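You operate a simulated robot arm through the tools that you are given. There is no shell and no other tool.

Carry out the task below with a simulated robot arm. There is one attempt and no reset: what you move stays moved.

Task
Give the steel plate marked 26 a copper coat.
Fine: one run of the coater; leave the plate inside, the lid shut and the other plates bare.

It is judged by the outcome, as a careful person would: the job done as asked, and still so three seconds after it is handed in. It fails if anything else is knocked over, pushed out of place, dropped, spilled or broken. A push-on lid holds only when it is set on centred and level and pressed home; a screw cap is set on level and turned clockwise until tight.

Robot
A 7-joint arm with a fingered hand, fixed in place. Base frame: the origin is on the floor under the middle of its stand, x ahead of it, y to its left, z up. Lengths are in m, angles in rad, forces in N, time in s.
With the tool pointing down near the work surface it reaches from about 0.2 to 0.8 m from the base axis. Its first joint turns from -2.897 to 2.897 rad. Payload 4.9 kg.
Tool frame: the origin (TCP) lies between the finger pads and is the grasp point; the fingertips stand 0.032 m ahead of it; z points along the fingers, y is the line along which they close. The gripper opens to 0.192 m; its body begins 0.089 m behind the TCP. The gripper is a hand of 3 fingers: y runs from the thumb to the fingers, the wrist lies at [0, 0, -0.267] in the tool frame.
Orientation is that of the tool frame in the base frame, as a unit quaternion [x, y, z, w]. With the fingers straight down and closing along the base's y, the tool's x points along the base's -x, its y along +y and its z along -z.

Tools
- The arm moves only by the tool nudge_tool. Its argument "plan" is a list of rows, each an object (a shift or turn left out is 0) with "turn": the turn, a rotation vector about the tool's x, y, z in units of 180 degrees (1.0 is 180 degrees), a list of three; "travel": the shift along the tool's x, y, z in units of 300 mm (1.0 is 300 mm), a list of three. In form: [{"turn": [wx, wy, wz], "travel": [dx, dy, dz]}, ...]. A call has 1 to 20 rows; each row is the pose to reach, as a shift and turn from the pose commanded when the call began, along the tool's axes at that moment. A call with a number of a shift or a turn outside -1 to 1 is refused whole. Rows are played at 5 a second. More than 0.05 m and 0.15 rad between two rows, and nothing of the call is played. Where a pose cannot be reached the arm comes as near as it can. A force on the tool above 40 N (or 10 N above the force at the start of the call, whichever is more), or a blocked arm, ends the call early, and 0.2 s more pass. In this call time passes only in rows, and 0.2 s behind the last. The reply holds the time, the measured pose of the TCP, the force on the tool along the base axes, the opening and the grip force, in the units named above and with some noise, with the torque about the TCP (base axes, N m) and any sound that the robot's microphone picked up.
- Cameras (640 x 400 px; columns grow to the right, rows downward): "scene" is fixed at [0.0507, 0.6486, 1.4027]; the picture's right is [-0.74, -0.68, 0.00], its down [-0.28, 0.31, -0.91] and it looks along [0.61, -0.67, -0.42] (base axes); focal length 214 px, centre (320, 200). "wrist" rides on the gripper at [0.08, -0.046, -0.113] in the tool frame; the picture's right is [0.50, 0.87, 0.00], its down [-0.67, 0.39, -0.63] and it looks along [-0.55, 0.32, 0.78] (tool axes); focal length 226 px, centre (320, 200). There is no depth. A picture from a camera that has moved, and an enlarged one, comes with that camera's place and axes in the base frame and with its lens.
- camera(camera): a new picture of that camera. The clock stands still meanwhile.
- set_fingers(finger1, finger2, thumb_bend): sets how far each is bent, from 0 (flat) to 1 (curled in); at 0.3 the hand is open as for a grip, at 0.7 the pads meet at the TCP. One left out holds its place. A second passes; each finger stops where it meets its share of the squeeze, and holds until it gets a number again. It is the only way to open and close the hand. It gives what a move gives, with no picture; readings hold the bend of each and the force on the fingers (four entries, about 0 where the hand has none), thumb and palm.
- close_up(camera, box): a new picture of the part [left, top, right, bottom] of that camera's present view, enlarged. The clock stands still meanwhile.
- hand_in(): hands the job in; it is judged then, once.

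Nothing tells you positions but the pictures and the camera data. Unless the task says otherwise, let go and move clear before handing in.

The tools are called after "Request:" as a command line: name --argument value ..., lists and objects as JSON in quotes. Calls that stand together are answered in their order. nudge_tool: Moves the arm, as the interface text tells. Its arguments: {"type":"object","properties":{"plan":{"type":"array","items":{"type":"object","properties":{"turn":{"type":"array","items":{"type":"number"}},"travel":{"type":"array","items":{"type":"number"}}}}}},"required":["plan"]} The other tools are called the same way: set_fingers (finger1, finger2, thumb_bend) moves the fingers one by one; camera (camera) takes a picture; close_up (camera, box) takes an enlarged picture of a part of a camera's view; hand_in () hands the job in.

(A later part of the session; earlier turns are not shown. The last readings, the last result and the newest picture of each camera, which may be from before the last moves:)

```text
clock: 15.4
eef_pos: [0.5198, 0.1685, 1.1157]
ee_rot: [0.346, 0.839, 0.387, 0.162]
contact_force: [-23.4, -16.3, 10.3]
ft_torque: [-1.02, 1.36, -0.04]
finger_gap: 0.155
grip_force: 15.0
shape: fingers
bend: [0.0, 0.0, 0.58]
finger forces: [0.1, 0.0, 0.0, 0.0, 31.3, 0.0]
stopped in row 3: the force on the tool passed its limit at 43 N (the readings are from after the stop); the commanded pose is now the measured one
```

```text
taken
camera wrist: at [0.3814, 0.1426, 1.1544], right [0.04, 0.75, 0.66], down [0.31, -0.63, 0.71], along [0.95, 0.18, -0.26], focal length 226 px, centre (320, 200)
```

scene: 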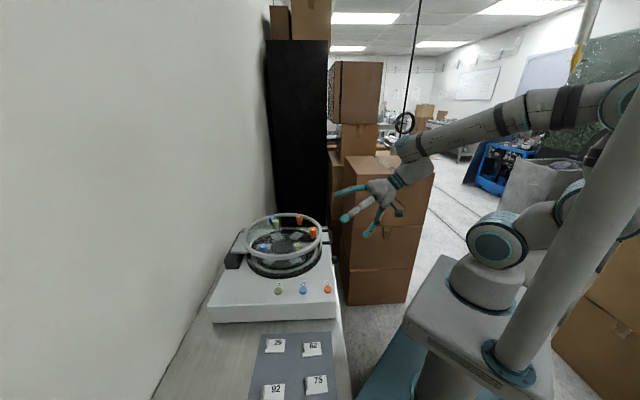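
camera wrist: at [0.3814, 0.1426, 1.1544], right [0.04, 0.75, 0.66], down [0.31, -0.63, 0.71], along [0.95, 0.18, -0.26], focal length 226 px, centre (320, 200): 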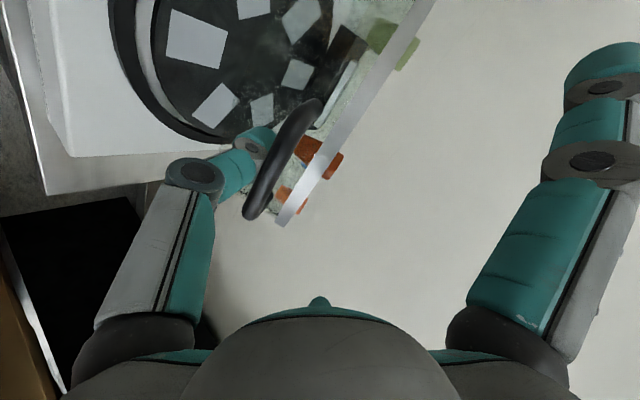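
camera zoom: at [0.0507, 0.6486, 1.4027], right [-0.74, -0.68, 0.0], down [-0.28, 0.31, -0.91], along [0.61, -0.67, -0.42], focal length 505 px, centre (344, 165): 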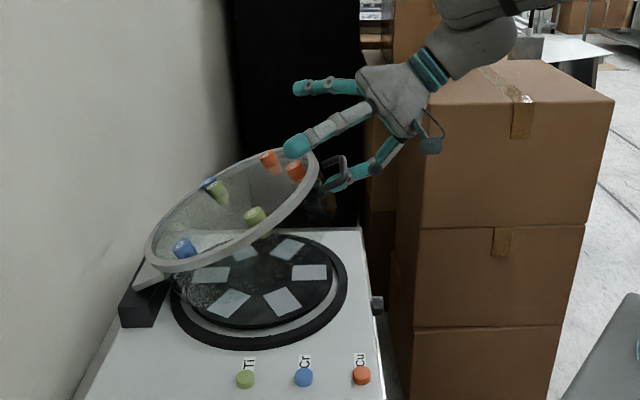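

The thumb pressed on something toward the hinge, most likely its tip reaching the glass wall because my arc ran too deep. I'll draw the thumb back about 18 mm, leaving the bar resting on it, and recheck.

Request:
nudge_tool --plan '[{"travel": [0, -0.0232, -0.0198]}, {"travel": [0, -0.0463, -0.0395]}]'

Request:
close_up --camera "scene" --box '[290, 160, 370, 230]'

Request:
close_up --camera "wrist" --box '[150, 50, 400, 250]'

```text
clock: 16.0
eef_pos: [0.5092, 0.1566, 1.1137]
ee_rot: [0.347, 0.838, 0.388, 0.163]
contact_force: [0.1, -0.6, -0.9]
ft_torque: [0.02, 0.01, 0.02]
finger_gap: 0.1481
grip_force: 0.1
shape: fingers
bend: [0.0, 0.0, 0.6]
finger forces: [0.0, 0.0, 0.0, 0.0, 0.0, 0.0]
```

```text
5.71 times, centred on (330, 195) of scene
camera zoom: at [0.0507, 0.6486, 1.4027], right [-0.74, -0.68, 0.0], down [-0.28, 0.31, -0.91], along [0.61, -0.67, -0.42], focal length 1226 px, centre (263, 229)
```

zoom: 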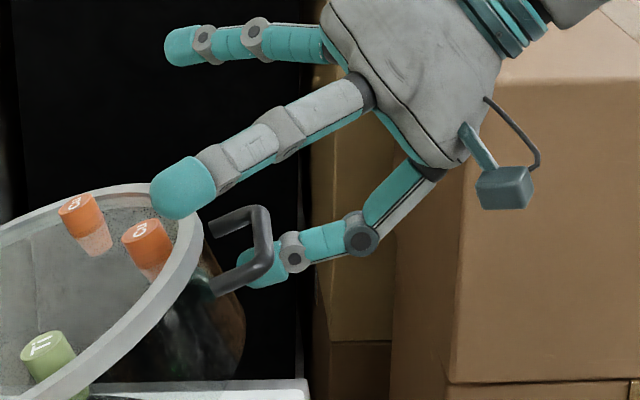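

```text
2.00 times, centred on (275, 150) of wrist
camera zoom: at [0.3699, 0.1312, 1.1514], right [0.04, 0.75, 0.66], down [0.31, -0.64, 0.71], along [0.95, 0.17, -0.26], focal length 452 px, centre (410, 300)
```

zoom: 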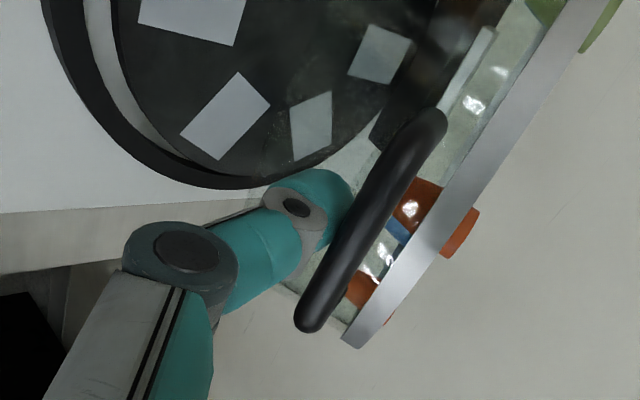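

The thumb now reads zero force and the lid is staying up at about 28°, so the hinge seems to hold by itself. I'll let a second pass and see if it drifts.

Request:
nudge_tool --plan '[{"travel": [0, 0, 0]}, {"travel": [0, 0, 0]}, {"travel": [0, 0, 0]}, {"travel": [0, 0, 0]}, {"travel": [0, 0, 0]}]'

Request:
close_up --camera "scene" --box '[290, 160, 370, 230]'

Request:
close_up --camera "scene" --box '[220, 160, 350, 290]'

```text
clock: 17.2
eef_pos: [0.5081, 0.1565, 1.1119]
ee_rot: [0.347, 0.839, 0.388, 0.162]
contact_force: [0.4, 0.3, -0.5]
ft_torque: [0.0, -0.01, 0.0]
finger_gap: 0.1486
grip_force: 0.1
shape: fingers
bend: [0.0, 0.0, 0.6]
finger forces: [0.0, 0.1, 0.0, 0.0, 0.6, 0.1]
```

```text
5.71 times, centred on (330, 195) of scene
camera zoom: at [0.0507, 0.6486, 1.4027], right [-0.74, -0.68, 0.0], down [-0.28, 0.31, -0.91], along [0.61, -0.67, -0.42], focal length 1226 px, centre (263, 229)
```

zoom: 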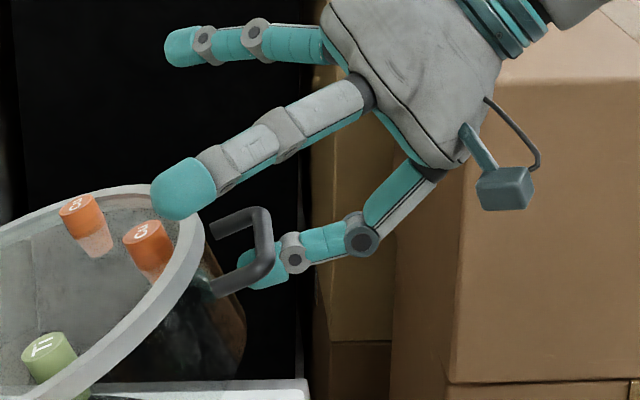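

```text
3.08 times, centred on (285, 225) of scene
camera zoom: at [0.0507, 0.6486, 1.4027], right [-0.74, -0.68, 0.0], down [-0.28, 0.31, -0.91], along [0.61, -0.67, -0.42], focal length 660 px, centre (428, 123)
```

zoom: 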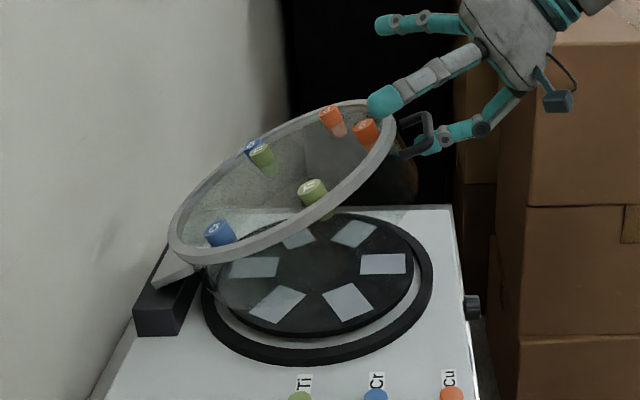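

The lid barely moved and settles lightly on the thumb. I'll continue along the corrected arc (hinge near u 0.775, z 0.92), slowly pitching the hand with it.

Request:
nudge_tool --plan '[{"travel": [0, 0.0782, -0.0206], "turn": [0.01, 0, 0]}, {"travel": [0, 0.161, -0.0263], "turn": [0.02, 0, 0]}, {"travel": [0, 0.2443, -0.0263], "turn": [0.03, 0, 0]}, {"travel": [0, 0.3271, -0.0207], "turn": [0.04, 0, 0]}, {"travel": [0, 0.4097, -0.0092], "turn": [0.05, 0, 0]}, {"travel": [0, 0.4915, 0.0082], "turn": [0.06, 0, 0]}]'

Request:
close_up --camera "scene" --box '[220, 110, 400, 290]'

Request:
close_up --camera "wrist" --box '[150, 50, 400, 250]'

```text
clock: 18.6
eef_pos: [0.578, 0.2276, 1.2237]
ee_rot: [0.36, 0.872, 0.306, 0.128]
contact_force: [-1.1, -2.1, -1.6]
ft_torque: [-0.03, 0.03, -0.01]
finger_gap: 0.1502
grip_force: 0.8
shape: fingers
bend: [0.0, 0.0, 0.59]
finger forces: [0.1, 0.1, 0.0, 0.0, 2.6, 0.0]
```

```text
2.22 times, centred on (310, 200) of scene
camera zoom: at [0.0507, 0.6486, 1.4027], right [-0.74, -0.68, 0.0], down [-0.28, 0.31, -0.91], along [0.61, -0.67, -0.42], focal length 477 px, centre (342, 200)
```

zoom: 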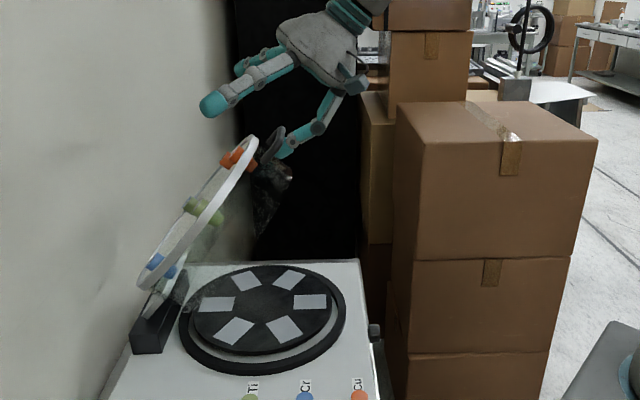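

```text
2.00 times, centred on (275, 150) of wrist
camera zoom: at [0.4453, 0.2086, 1.2835], right [0.12, 0.83, 0.54], down [0.41, -0.54, 0.74], along [0.91, 0.13, -0.4], focal length 452 px, centre (410, 300)
```

zoom: 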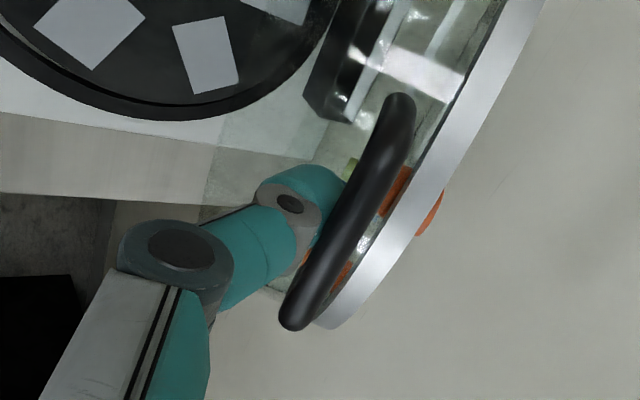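

The lid is at about 50° and bears only lightly on the thumb. Next leg of the arc.

Request:
nudge_tool --plan '[{"travel": [0, 0.083, 0.0068], "turn": [0.01, 0, 0]}, {"travel": [0, 0.1653, 0.0193], "turn": [0.02, 0, 0]}, {"travel": [0, 0.247, 0.0379], "turn": [0.03, 0, 0]}, {"travel": [0, 0.3271, 0.0616], "turn": [0.04, 0, 0]}, {"travel": [0, 0.4055, 0.0907], "turn": [0.05, 0, 0]}, {"travel": [0, 0.4819, 0.1255], "turn": [0.06, 0, 0]}]'

Request:
close_up --camera "scene" --box '[200, 90, 380, 290]'

Request:
close_up --camera "wrist" --box '[150, 50, 400, 250]'

```text
clock: 20.0
eef_pos: [0.6751, 0.3225, 1.2818]
ee_rot: [0.371, 0.896, 0.224, 0.094]
contact_force: [0.1, -0.3, -0.7]
ft_torque: [-0.02, -0.01, -0.02]
finger_gap: 0.1489
grip_force: 0.5
shape: fingers
bend: [0.0, 0.0, 0.6]
finger forces: [0.0, 0.0, 0.0, 0.0, 1.1, 0.0]
```

```text
2.00 times, centred on (290, 190) of scene
camera zoom: at [0.0507, 0.6486, 1.4027], right [-0.74, -0.68, 0.0], down [-0.28, 0.31, -0.91], along [0.61, -0.67, -0.42], focal length 429 px, centre (380, 220)
```

zoom: 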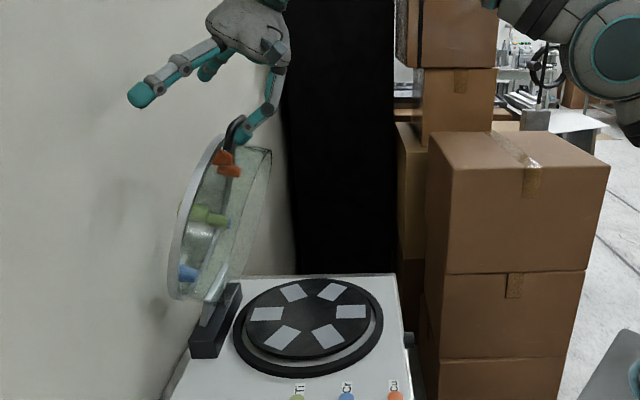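

```text
2.00 times, centred on (275, 150) of wrist
camera zoom: at [0.5514, 0.3116, 1.3617], right [0.19, 0.89, 0.41], down [0.5, -0.44, 0.74], along [0.84, 0.07, -0.53], focal length 452 px, centre (410, 300)
```

zoom: 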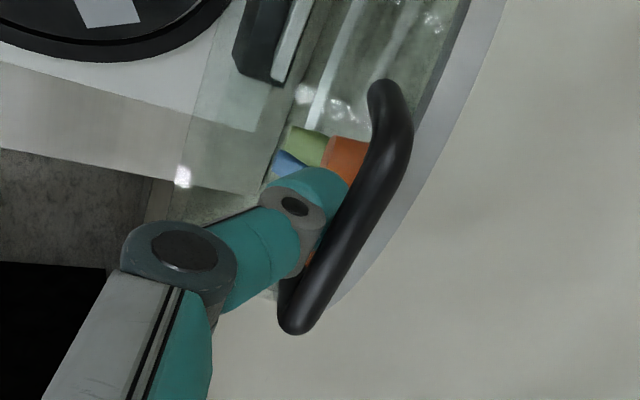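

The lid is at about 75°, with the wall just behind it. I'll curl the two spread fingers in over the bar, which keeps them off the wall and cages the handle before it passes upright.

Request:
set_fingers --finger1 0.5 --finger2 0.5

Request:
camera --camera "wrist"

Request:
close_up --camera "scene" --box '[200, 90, 360, 220]'

```text
clock: 21.0
eef_pos: [0.6756, 0.3206, 1.2826]
ee_rot: [0.37, 0.897, 0.223, 0.094]
contact_force: [-0.3, -0.3, 0.0]
ft_torque: [0.01, -0.03, 0.03]
finger_gap: 0.0654
grip_force: 0.4
shape: fingers
bend: [0.5, 0.5, 0.6]
finger forces: [0.0, 0.0, 0.1, 0.0, 0.7, 0.0]
```

```text
taken
camera wrist: at [0.5513, 0.3114, 1.3614], right [0.19, 0.89, 0.41], down [0.5, -0.44, 0.74], along [0.84, 0.07, -0.53], focal length 226 px, centre (320, 200)
```

wrist: 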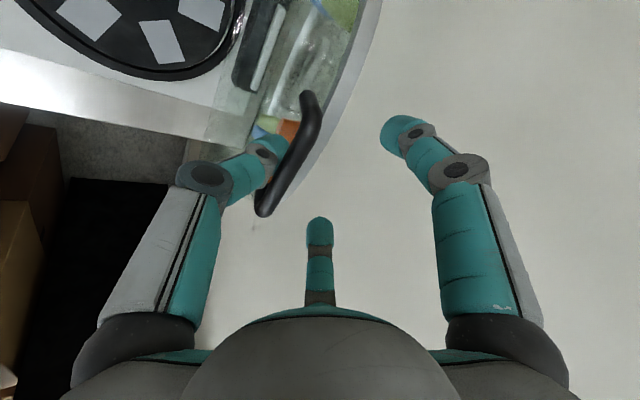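

```text
3.08 times, centred on (280, 155) of scene
camera zoom: at [0.0507, 0.6486, 1.4027], right [-0.74, -0.68, 0.0], down [-0.28, 0.31, -0.91], along [0.61, -0.67, -0.42], focal length 660 px, centre (443, 338)
```

zoom: 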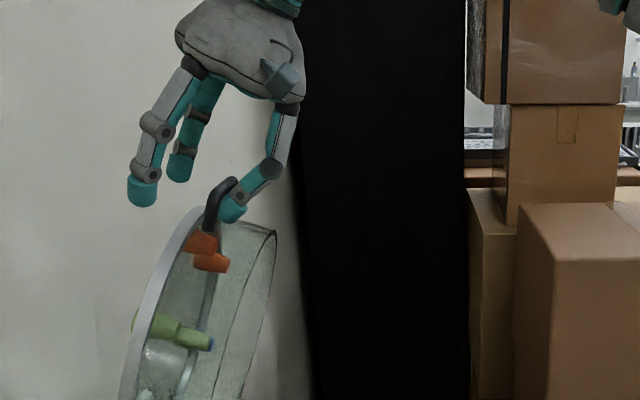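

Request:
nudge_tool --plan '[{"travel": [0, 0.039, 0.0117]}, {"travel": [0, 0.0782, 0.0235]}, {"travel": [0, 0.1163, 0.038]}, {"travel": [0, 0.1545, 0.0524]}, {"travel": [0, 0.1915, 0.0694]}, {"travel": [0, 0.2286, 0.0864]}]'

Request:
camera --camera "wrist"

Request:
close_up --camera "scene" --box '[180, 80, 360, 290]'

```text
clock: 22.4
eef_pos: [0.7092, 0.3598, 1.2884]
ee_rot: [0.371, 0.896, 0.224, 0.095]
contact_force: [-2.8, -1.4, 8.5]
ft_torque: [-0.16, 0.18, -0.02]
finger_gap: 0.0608
grip_force: 4.3
shape: fingers
bend: [0.5, 0.5, 0.61]
finger forces: [0.0, 0.0, 0.0, 0.1, 9.3, 0.0]
out of reach, approached as far as the arm can: row 5, 6
```

```text
taken
camera wrist: at [0.5856, 0.35, 1.3667], right [0.18, 0.89, 0.41], down [0.5, -0.44, 0.74], along [0.84, 0.07, -0.53], focal length 226 px, centre (320, 200)
```

wrist: 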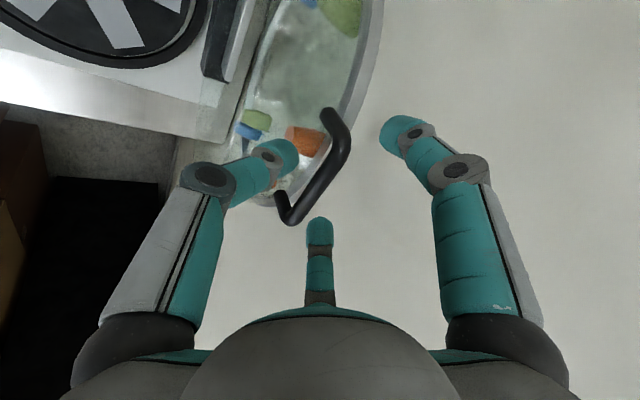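

```text
1.90 times, centred on (270, 185) of scene
camera zoom: at [0.0507, 0.6486, 1.4027], right [-0.74, -0.68, 0.0], down [-0.28, 0.31, -0.91], along [0.61, -0.67, -0.42], focal length 408 px, centre (415, 229)
```

zoom: 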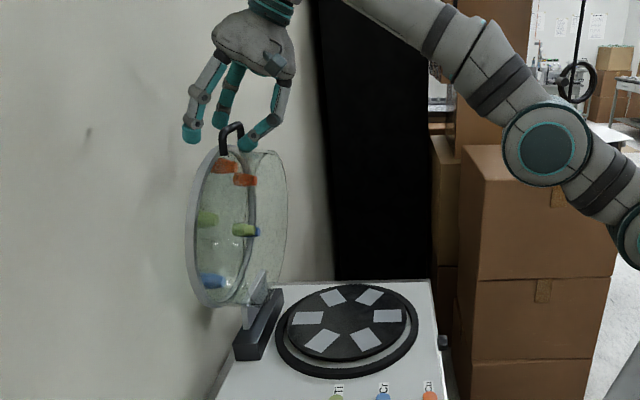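

The lid is now nearly upright at about 86°, but the arm is at its reach limit and the thumb tip is pressing on the glass wall. I'll raise slightly to unload it and see whether the lid stays.

Request:
nudge_tool --plan '[{"travel": [0, 0.0078, -0.0147]}, {"travel": [0, 0.0157, -0.0294]}]'

Request:
close_up --camera "wrist" --box '[180, 80, 420, 250]'

Request:
close_up --camera "scene" --box '[240, 110, 330, 240]'

```text
clock: 23.0
eef_pos: [0.7077, 0.359, 1.2899]
ee_rot: [0.371, 0.897, 0.222, 0.093]
contact_force: [1.0, 0.5, 1.2]
ft_torque: [-0.01, 0.02, 0.04]
finger_gap: 0.0622
grip_force: 1.4
shape: fingers
bend: [0.5, 0.5, 0.61]
finger forces: [0.0, 0.0, 0.1, 0.0, 1.8, 0.0]
out of reach, approached as far as the arm can: row 2
```

```text
2.35 times, centred on (300, 165) of wrist
camera zoom: at [0.5841, 0.3493, 1.3683], right [0.19, 0.9, 0.4], down [0.51, -0.44, 0.74], along [0.84, 0.07, -0.54], focal length 532 px, centre (367, 282)
```

zoom: 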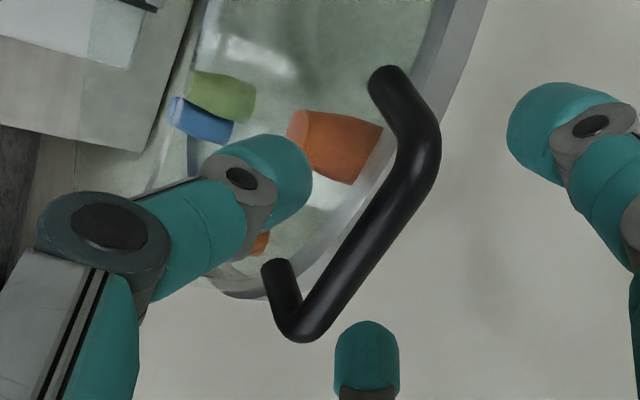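

```text
3.08 times, centred on (285, 175) of scene
camera zoom: at [0.0507, 0.6486, 1.4027], right [-0.74, -0.68, 0.0], down [-0.28, 0.31, -0.91], along [0.61, -0.67, -0.42], focal length 660 px, centre (428, 277)
```

zoom: 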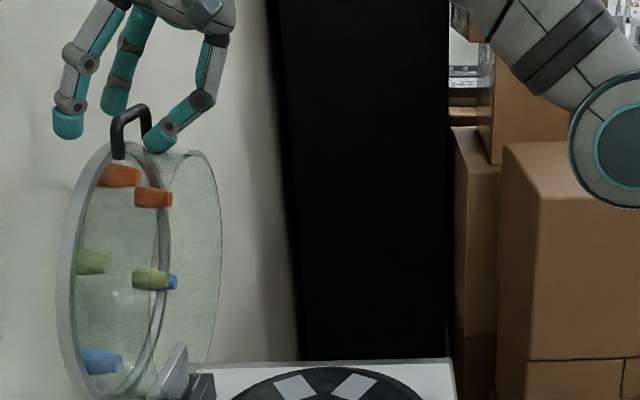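

The bar now stands clear ahead of the thumb, so the lid seems to have gone over to its stop by itself. I'll open the two fingers so nothing hooks the bar, then back off a little and check the lid stays.

Request:
set_fingers --finger1 0.0 --finger2 0.0

Request:
nudge_tool --plan '[{"travel": [0, -0.0196, -0.0251]}, {"travel": [0, -0.0432, -0.04]}]'

Request:
close_up --camera "wrist" --box '[180, 80, 420, 250]'

Request:
close_up --camera "scene" --box '[200, 90, 330, 240]'

```text
clock: 24.0
eef_pos: [0.7062, 0.3596, 1.2891]
ee_rot: [0.372, 0.896, 0.224, 0.094]
contact_force: [0.5, 0.3, 1.6]
ft_torque: [-0.01, 0.01, 0.0]
finger_gap: 0.1468
grip_force: 0.6
shape: fingers
bend: [0.01, 0.01, 0.61]
finger forces: [0.0, 0.0, 0.0, 0.0, 1.1, 0.0]
```

```text
clock: 24.6
eef_pos: [0.6941, 0.3462, 1.2947]
ee_rot: [0.372, 0.896, 0.223, 0.095]
contact_force: [0.1, 0.6, 0.6]
ft_torque: [0.06, 0.02, -0.02]
finger_gap: 0.148
grip_force: 0.0
shape: fingers
bend: [0.01, 0.01, 0.6]
finger forces: [0.1, 0.0, 0.1, 0.0, 0.0, 0.0]
```

```text
2.35 times, centred on (300, 165) of wrist
camera zoom: at [0.5711, 0.3369, 1.3735], right [0.19, 0.89, 0.41], down [0.5, -0.44, 0.74], along [0.84, 0.07, -0.53], focal length 532 px, centre (367, 282)
```

zoom: 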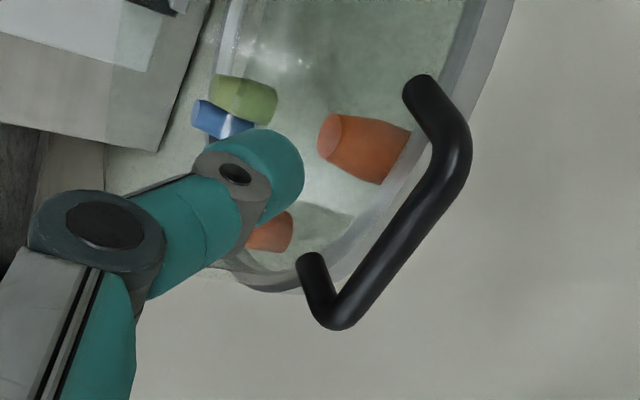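

```text
2.67 times, centred on (265, 165) of scene
camera zoom: at [0.0507, 0.6486, 1.4027], right [-0.74, -0.68, 0.0], down [-0.28, 0.31, -0.91], along [0.61, -0.67, -0.42], focal length 572 px, centre (467, 293)
```

zoom: 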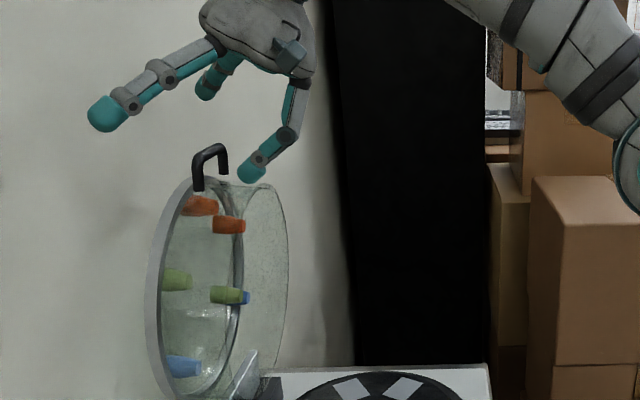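

The lid stands open on its own with no contact. Now I'll back away from it, bring the tool to vertical, and open the hand for viewing the plates.

Request:
nudge_tool --plan '[{"travel": [0, -0.0883, -0.0469], "turn": [0.02, 0, 0]}, {"travel": [0, -0.1767, -0.0939], "turn": [0.05, 0, 0]}, {"travel": [0, -0.265, -0.1408], "turn": [0.085, 0, 0]}, {"travel": [0, -0.3533, -0.1877], "turn": [0.12, 0, 0]}, {"travel": [0, -0.4417, -0.2347], "turn": [0.1556, 0, 0]}]'

Request:
set_fingers --finger1 0.3 --finger2 0.3 --thumb_bend 0.3

Request:
camera --camera "scene"

```text
clock: 25.8
eef_pos: [0.5906, 0.2402, 1.2947]
ee_rot: [0.382, 0.924, 0.0, 0.002]
contact_force: [0.0, -0.2, 0.6]
ft_torque: [0.02, 0.03, 0.02]
finger_gap: 0.1481
grip_force: 0.0
shape: fingers
bend: [0.0, 0.0, 0.6]
finger forces: [0.1, 0.0, 0.1, 0.0, 0.0, 0.1]
```

```text
clock: 26.8
eef_pos: [0.5903, 0.2405, 1.2942]
ee_rot: [0.383, 0.924, 0.0, 0.001]
contact_force: [0.0, -0.3, 0.1]
ft_torque: [-0.04, 0.02, 0.0]
finger_gap: 0.1687
grip_force: 0.1
shape: fingers
bend: [0.3, 0.3, 0.3]
finger forces: [0.0, 0.0, 0.1, 0.0, 0.0, 0.0]
```

```text
taken
```

scene: 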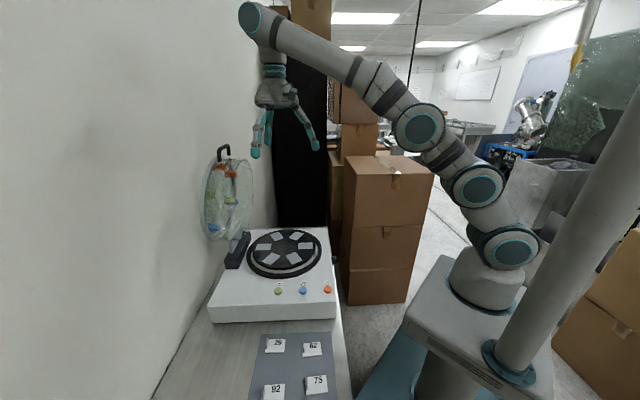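

Request:
camera --camera "wrist"

Request:
close_up --camera "wrist" --box '[220, 10, 440, 150]'

Request:
close_up --camera "scene" --box '[200, 130, 340, 300]'

```text
taken
camera wrist: at [0.5006, 0.2643, 1.4077], right [0.26, 0.97, 0.0], down [0.75, -0.2, 0.63], along [0.61, -0.16, -0.77], focal length 226 px, centre (320, 200)
```

wrist: 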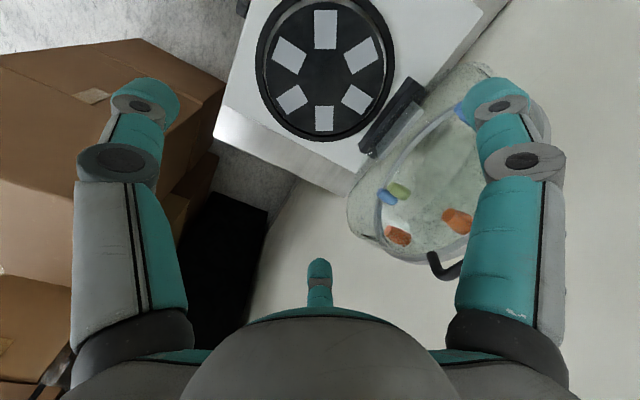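

```text
2.86 times, centred on (330, 80) of wrist
camera zoom: at [0.5006, 0.2643, 1.4077], right [0.26, 0.97, 0.0], down [0.75, -0.2, 0.63], along [0.61, -0.16, -0.77], focal length 646 px, centre (291, 543)
```

zoom: 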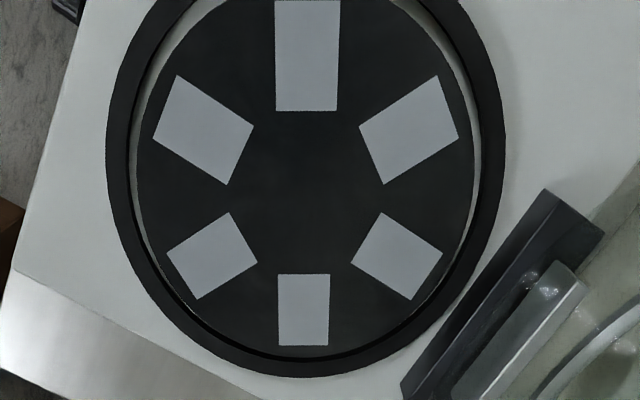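

```text
2.35 times, centred on (270, 215) of scene
camera zoom: at [0.0507, 0.6486, 1.4027], right [-0.74, -0.68, 0.0], down [-0.28, 0.31, -0.91], along [0.61, -0.67, -0.42], focal length 505 px, centre (438, 165)
```

zoom: 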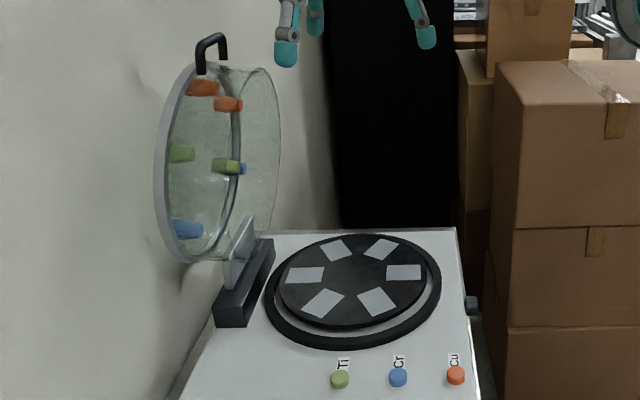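

The table is centred near u 0.599, v 0.248, with z about 0.90. The slot nearest the handle (x 0.542, y 0.192) lies directly under a Cu gun and its long axis already matches the plates' orientation. Now I'll travel over to plate 26.

Request:
nudge_tool --plan '[{"travel": [0.129, 0.005, 0.048]}, {"travel": [0.257, 0.009, 0.095]}, {"travel": [0.386, 0.014, 0.143]}, {"travel": [0.514, 0.019, 0.19]}, {"travel": [0.643, 0.024, 0.238]}, {"travel": [0.771, 0.028, 0.286]}, {"travel": [0.9, 0.033, 0.333]}]'

Request:
nudge_tool --plan '[{"travel": [0.11, 0.005, 0.092]}, {"travel": [0.221, 0.01, 0.185]}, {"travel": [0.331, 0.016, 0.277]}, {"travel": [0.442, 0.021, 0.37]}, {"travel": [0.552, 0.026, 0.462]}, {"travel": [0.663, 0.031, 0.555]}, {"travel": [0.773, 0.037, 0.647]}]'

Request:
camera --camera "wrist"

Request:
camera --camera "scene"

```text
clock: 28.4
eef_pos: [0.4042, 0.4379, 1.1929]
ee_rot: [0.383, 0.924, 0.0, 0.001]
contact_force: [-0.2, 0.1, 0.1]
ft_torque: [-0.01, -0.01, -0.02]
finger_gap: 0.1685
grip_force: 0.1
shape: fingers
bend: [0.3, 0.3, 0.3]
finger forces: [0.0, 0.0, 0.0, 0.1, 0.0, 0.0]
```

```text
clock: 30.0
eef_pos: [0.2502, 0.612, 1.0006]
ee_rot: [0.382, 0.924, 0.001, 0.003]
contact_force: [-0.1, 0.0, 0.4]
ft_torque: [0.03, -0.01, -0.02]
finger_gap: 0.1685
grip_force: 0.0
shape: fingers
bend: [0.3, 0.3, 0.3]
finger forces: [0.0, 0.1, 0.0, 0.1, 0.0, 0.1]
```

```text
taken
camera wrist: at [0.1609, 0.6351, 1.1139], right [0.26, 0.97, 0.0], down [0.75, -0.2, 0.63], along [0.61, -0.16, -0.77], focal length 226 px, centre (320, 200)
```

wrist: 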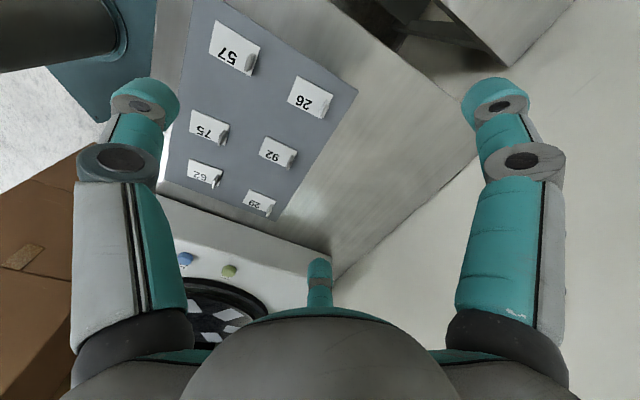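

```text
taken
```

scene: 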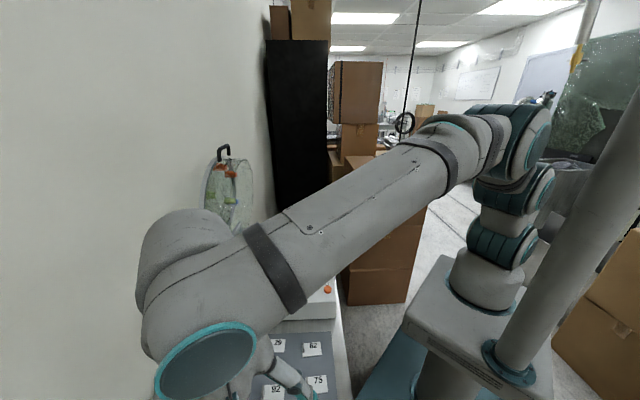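

Request:
close_up --camera "wrist" --box '[270, 60, 350, 130]'

Request:
close_up --camera "wrist" --box '[180, 10, 370, 230]'

```text
5.71 times, centred on (310, 95) of wrist
camera zoom: at [0.1609, 0.6351, 1.1139], right [0.26, 0.97, 0.0], down [0.75, -0.2, 0.63], along [0.61, -0.16, -0.77], focal length 1292 px, centre (377, 800)
```

zoom: 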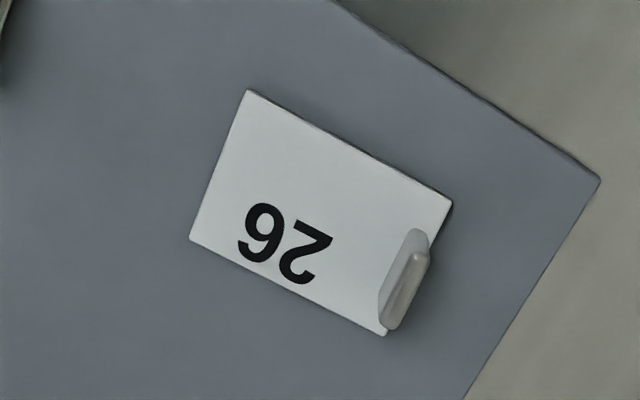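

```text
1.82 times, centred on (275, 120) of wrist
camera zoom: at [0.1609, 0.6351, 1.1139], right [0.26, 0.97, 0.0], down [0.75, -0.2, 0.63], along [0.61, -0.16, -0.77], focal length 411 px, centre (402, 346)
```

zoom: 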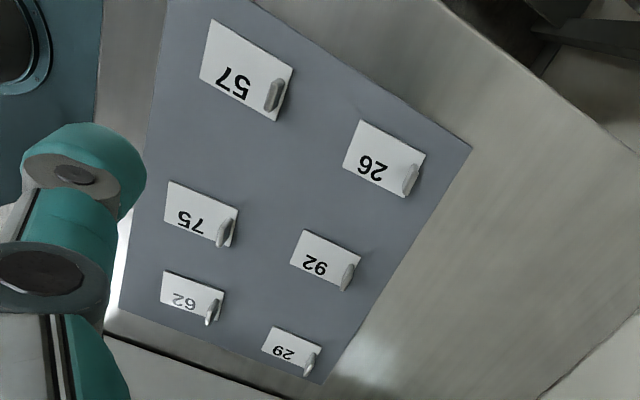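

Request:
close_up --camera "wrist" --box '[310, 84, 342, 106]'

Request:
close_up --camera "wrist" --box '[286, 70, 334, 120]'

```text
16.00 times, centred on (326, 95) of wrist
camera zoom: at [0.1609, 0.6351, 1.1139], right [0.26, 0.97, 0.0], down [0.75, -0.2, 0.63], along [0.61, -0.16, -0.77], focal length 3617 px, centre (224, 1880)
```

zoom: 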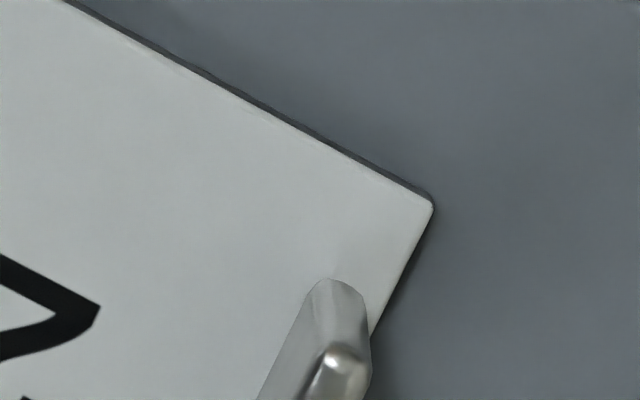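

```text
8.00 times, centred on (310, 95) of wrist
camera zoom: at [0.1609, 0.6351, 1.1139], right [0.26, 0.97, 0.0], down [0.75, -0.2, 0.63], along [0.61, -0.16, -0.77], focal length 1808 px, centre (400, 1040)
```

zoom: 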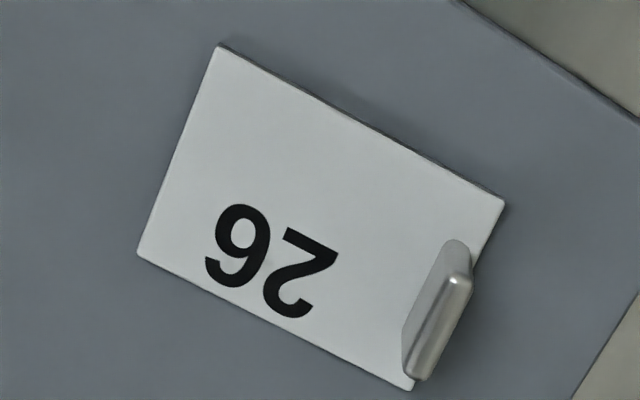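

Plate 26 is about 51×35 mm with a thin upright fin, roughly 16–20 mm long and 15 mm high, at its far edge near x 0.257, y 0.616. It sits rotated about 3°. I'll pre-close the fingers in free air to see where the pads meet.

Request:
set_fingers --finger1 0.58 --finger2 0.58 --thumb_bend 0.58

Request:
camera --camera "wrist"

Request:
close_up --camera "wrist" --box '[170, 60, 470, 260]'

```text
clock: 31.0
eef_pos: [0.2503, 0.6116, 0.9996]
ee_rot: [0.383, 0.924, 0.0, 0.001]
contact_force: [0.9, -1.1, -0.2]
ft_torque: [-0.02, 0.02, -0.02]
finger_gap: 0.055
grip_force: 0.1
shape: fingers
bend: [0.57, 0.57, 0.57]
finger forces: [0.0, 0.0, 0.0, 0.0, 0.0, 0.0]
```

```text
taken
camera wrist: at [0.1609, 0.6347, 1.1135], right [0.26, 0.97, 0.0], down [0.75, -0.2, 0.63], along [0.61, -0.16, -0.77], focal length 226 px, centre (320, 200)
```

wrist: 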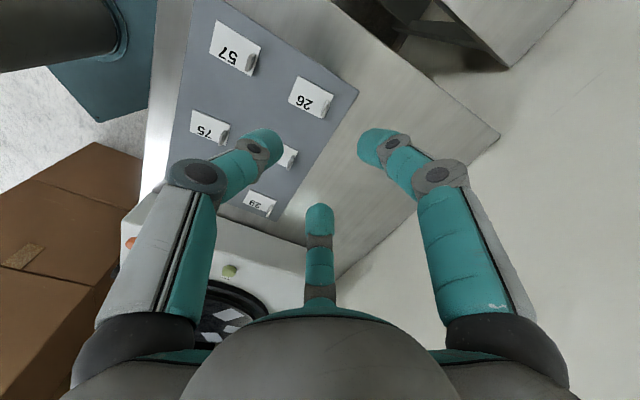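

```text
2.00 times, centred on (320, 160) of wrist
camera zoom: at [0.1609, 0.6347, 1.1135], right [0.26, 0.97, 0.0], down [0.75, -0.2, 0.63], along [0.61, -0.16, -0.77], focal length 452 px, centre (320, 280)
```

zoom: 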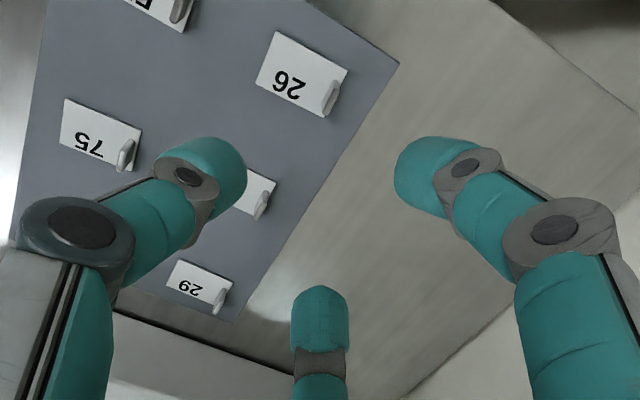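

Request:
nudge_tool --plan '[{"travel": [-0.001, 0.006, 0.116], "turn": [0, 0, -0.005]}, {"travel": [-0.002, 0.013, 0.233], "turn": [0, 0, -0.01]}, {"travel": [-0.002, 0.019, 0.349], "turn": [0, 0, -0.015]}, {"travel": [-0.003, 0.0255, 0.4653], "turn": [0, 0, -0.0194]}]'

Request:
camera --camera "wrist"

Request:
close_up --camera "wrist" --box '[200, 50, 440, 230]'

```text
clock: 32.0
eef_pos: [0.2568, 0.6142, 0.8607]
ee_rot: [0.354, 0.935, 0.0, 0.002]
contact_force: [-0.5, -0.1, 0.4]
ft_torque: [-0.02, -0.01, -0.04]
finger_gap: 0.0547
grip_force: 0.0
shape: fingers
bend: [0.57, 0.57, 0.57]
finger forces: [0.0, 0.0, 0.0, 0.0, 0.0, 0.0]
```

```text
taken
camera wrist: at [0.1658, 0.6322, 0.9742], right [0.2, 0.98, 0.0], down [0.76, -0.15, 0.63], along [0.62, -0.13, -0.77], focal length 226 px, centre (320, 200)
```

wrist: 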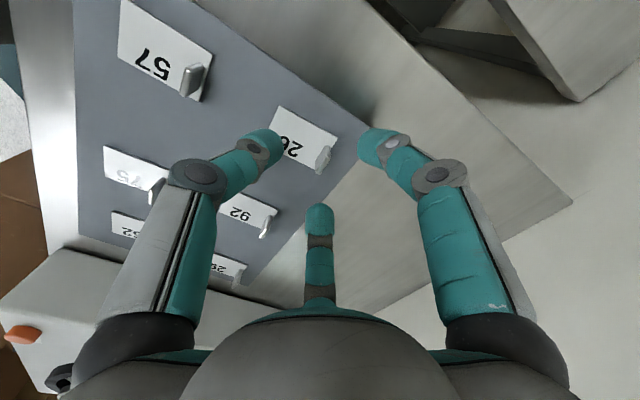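

```text
2.22 times, centred on (320, 140) of wrist
camera zoom: at [0.1658, 0.6322, 0.9742], right [0.2, 0.98, 0.0], down [0.76, -0.15, 0.63], along [0.62, -0.13, -0.77], focal length 502 px, centre (320, 333)
```

zoom: 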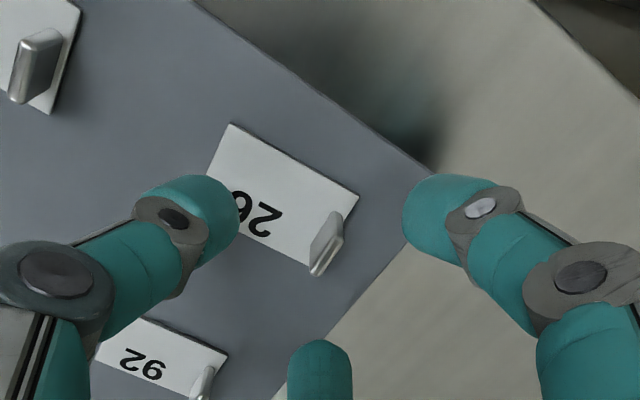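

Request:
close_up --camera "wrist" --box '[290, 110, 350, 180]'

Request:
close_up --camera "wrist" --box '[170, 40, 230, 110]'

```text
5.71 times, centred on (320, 145) of wrist
camera zoom: at [0.1658, 0.6322, 0.9742], right [0.2, 0.98, 0.0], down [0.76, -0.15, 0.63], along [0.62, -0.13, -0.77], focal length 1292 px, centre (320, 514)
```

zoom: 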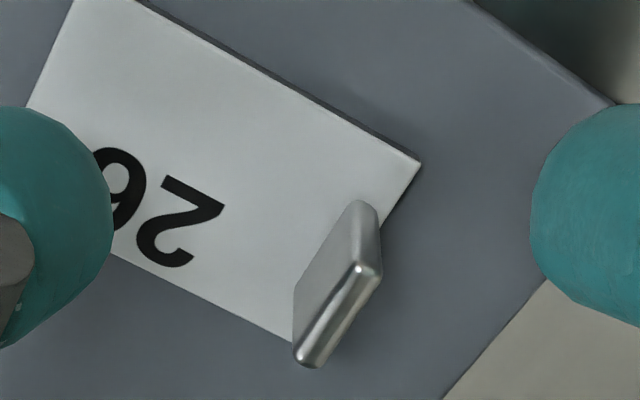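

```text
5.71 times, centred on (200, 75) of wrist
camera zoom: at [0.1658, 0.6322, 0.9742], right [0.2, 0.98, 0.0], down [0.76, -0.15, 0.63], along [0.62, -0.13, -0.77], focal length 1292 px, centre (1006, 914)
```

zoom: 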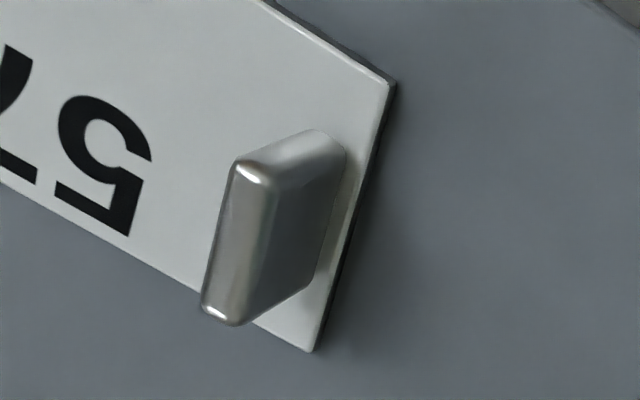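

The fin's top is about 3 mm further along the tool's +y than my axis. I'll correct that and come down in small steps, watching the force.

Request:
nudge_tool --plan '[{"travel": [0, 0.01, 0.02]}, {"travel": [0, 0.01, 0.04]}]'

Request:
close_up --camera "wrist" --box '[220, 90, 420, 220]'

```text
clock: 32.6
eef_pos: [0.2584, 0.6157, 0.8482]
ee_rot: [0.355, 0.935, 0.0, 0.002]
contact_force: [0.8, -0.5, -1.1]
ft_torque: [-0.01, 0.05, 0.01]
finger_gap: 0.0551
grip_force: 0.2
shape: fingers
bend: [0.57, 0.57, 0.57]
finger forces: [0.0, 0.0, 0.1, 0.0, 0.0, 0.0]
```

```text
3.08 times, centred on (320, 155) of wrist
camera zoom: at [0.1677, 0.6343, 0.9623], right [0.2, 0.98, 0.0], down [0.76, -0.15, 0.63], along [0.62, -0.13, -0.77], focal length 696 px, centre (320, 338)
```

zoom: 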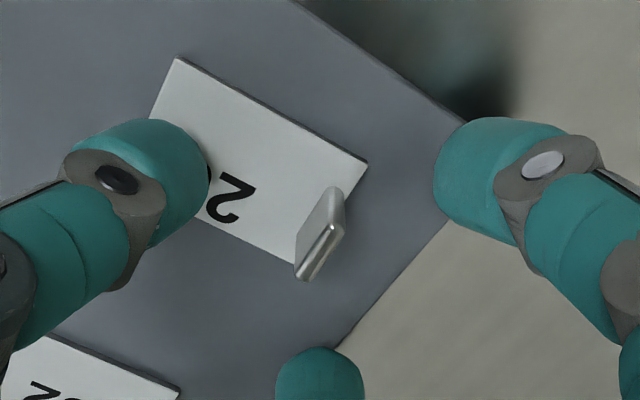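

Request:
nudge_tool --plan '[{"travel": [0.003, 0, 0.0067]}, {"travel": [0.005, 0, 0.0133]}]'

Request:
nudge_tool --plan '[{"travel": [0, 0, 0.0067]}, {"travel": [0, 0, 0.0133]}]'

Request:
close_up --camera "wrist" --box '[220, 90, 420, 220]'

```text
clock: 33.2
eef_pos: [0.2593, 0.6183, 0.8481]
ee_rot: [0.355, 0.935, 0.002, 0.001]
contact_force: [1.9, -6.9, 26.3]
ft_torque: [-1.18, 0.71, 0.25]
finger_gap: 0.0556
grip_force: 13.7
shape: fingers
bend: [0.57, 0.57, 0.57]
finger forces: [0.1, 0.0, 0.0, 0.0, 26.3, 0.0]
```

```text
clock: 33.6
eef_pos: [0.2594, 0.6201, 0.848]
ee_rot: [0.353, 0.936, 0.004, 0.003]
contact_force: [-0.7, -0.7, 5.6]
ft_torque: [-0.24, 0.23, -0.02]
finger_gap: 0.0555
grip_force: 2.9
shape: fingers
bend: [0.57, 0.57, 0.57]
finger forces: [0.1, 0.1, 0.0, 0.1, 5.9, 0.0]
stopped in row 1: the force on the tool passed its limit at 43 N (the readings are from after the stop); the commanded pose is now the measured one
```

```text
3.08 times, centred on (320, 155) of wrist
camera zoom: at [0.1682, 0.6377, 0.9622], right [0.2, 0.98, 0.01], down [0.76, -0.16, 0.64], along [0.62, -0.12, -0.77], focal length 696 px, centre (320, 338)
```

zoom: 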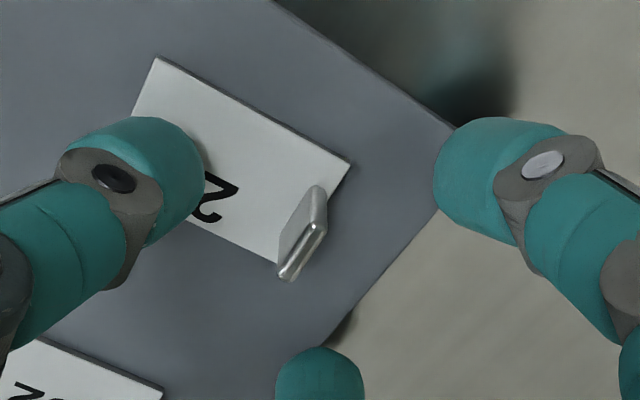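

The thumb tip met the plate's face at a TCP height of 0.848, so the fingertips reach about 46 mm ahead of the TCP. The plate hasn't moved. I'll lift 2 mm and re-centre on the fin.

Request:
nudge_tool --plan '[{"travel": [0, 0, -0.01]}, {"travel": [-0.007, -0.012, -0.01]}]'

Request:
close_up --camera "wrist" --box '[220, 90, 420, 220]'

```text
clock: 34.2
eef_pos: [0.2575, 0.6153, 0.8504]
ee_rot: [0.355, 0.935, 0.003, 0.002]
contact_force: [-0.4, -0.4, 0.0]
ft_torque: [0.02, 0.02, 0.0]
finger_gap: 0.0549
grip_force: 0.1
shape: fingers
bend: [0.57, 0.57, 0.57]
finger forces: [0.0, 0.0, 0.0, 0.1, 0.0, 0.0]
```

```text
3.08 times, centred on (320, 155) of wrist
camera zoom: at [0.1673, 0.6332, 0.964], right [0.2, 0.98, 0.0], down [0.76, -0.16, 0.64], along [0.62, -0.12, -0.77], focal length 696 px, centre (320, 338)
```

zoom: 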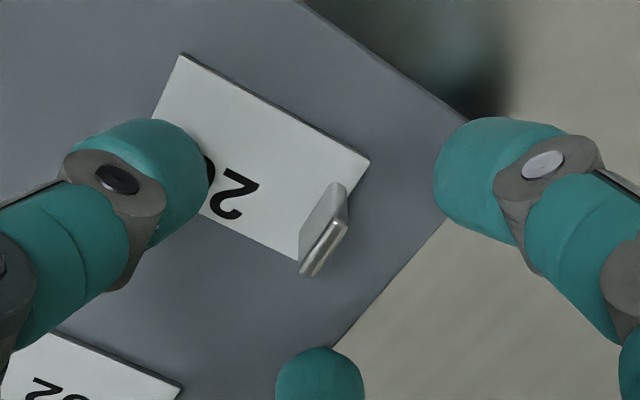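

The fin is centred between the fingertips with about 2 mm of clearance over the plate. Closing the hand on the fin.

Request:
set_fingers --finger1 0.72 --finger2 0.72 --thumb_bend 0.72

Request:
close_up --camera "wrist" --box '[220, 90, 420, 220]'

```text
clock: 35.2
eef_pos: [0.258, 0.6157, 0.8509]
ee_rot: [0.355, 0.935, 0.002, 0.002]
contact_force: [1.4, -0.1, -0.1]
ft_torque: [0.01, -0.03, -0.02]
finger_gap: 0.0056
grip_force: 5.9
shape: fingers
bend: [0.69, 0.71, 0.69]
finger forces: [3.9, 3.1, 0.0, 0.0, 5.2, 0.0]
```

```text
3.08 times, centred on (320, 155) of wrist
camera zoom: at [0.1673, 0.6334, 0.9642], right [0.2, 0.98, 0.0], down [0.76, -0.16, 0.64], along [0.62, -0.12, -0.77], focal length 696 px, centre (320, 338)
```

zoom: 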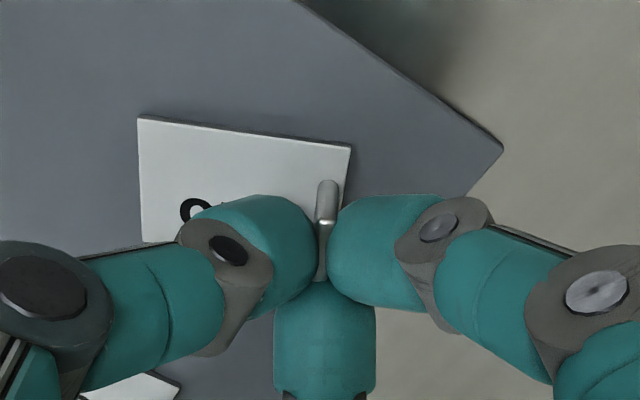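

As the three fingers closed, the plate turned about 30° and settled into a stable grip, with the fin pinched and one finger against its end. The yaw can be corrected when placing. I'll lift a little to check the hold.

Request:
nudge_tool --plan '[{"travel": [0, 0, -0.03]}, {"travel": [0, 0, -0.07]}, {"travel": [0, 0, -0.13]}]'

Request:
camera --camera "wrist"

Request:
close_up --camera "wrist" --box '[220, 90, 420, 220]'

```text
clock: 36.0
eef_pos: [0.2589, 0.6146, 0.8898]
ee_rot: [0.354, 0.935, 0.002, 0.003]
contact_force: [0.1, -0.4, -0.6]
ft_torque: [0.04, -0.04, 0.02]
finger_gap: 0.0057
grip_force: 5.7
shape: fingers
bend: [0.69, 0.71, 0.69]
finger forces: [4.0, 3.1, 0.1, 0.0, 5.1, 0.0]
```

```text
taken
camera wrist: at [0.1677, 0.6325, 1.0027], right [0.2, 0.98, 0.0], down [0.76, -0.16, 0.64], along [0.62, -0.12, -0.77], focal length 226 px, centre (320, 200)
```

wrist: 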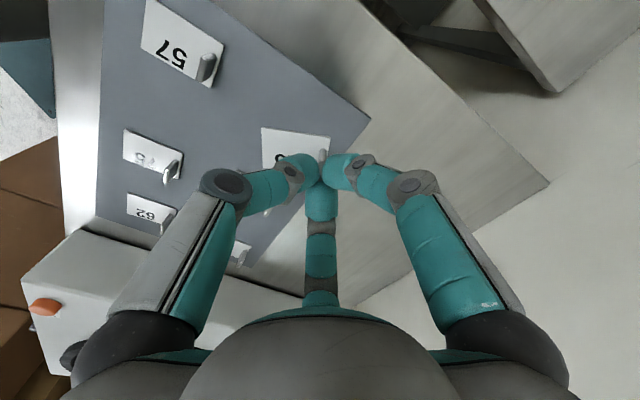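

```text
3.08 times, centred on (320, 155) of wrist
camera zoom: at [0.1677, 0.6325, 1.0027], right [0.2, 0.98, 0.0], down [0.76, -0.16, 0.64], along [0.62, -0.12, -0.77], focal length 696 px, centre (320, 338)
```

zoom: 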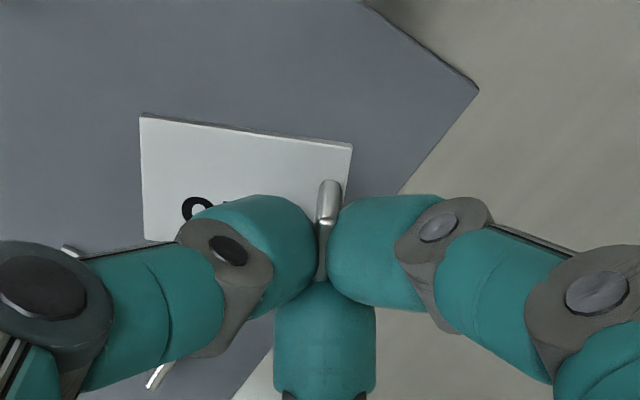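

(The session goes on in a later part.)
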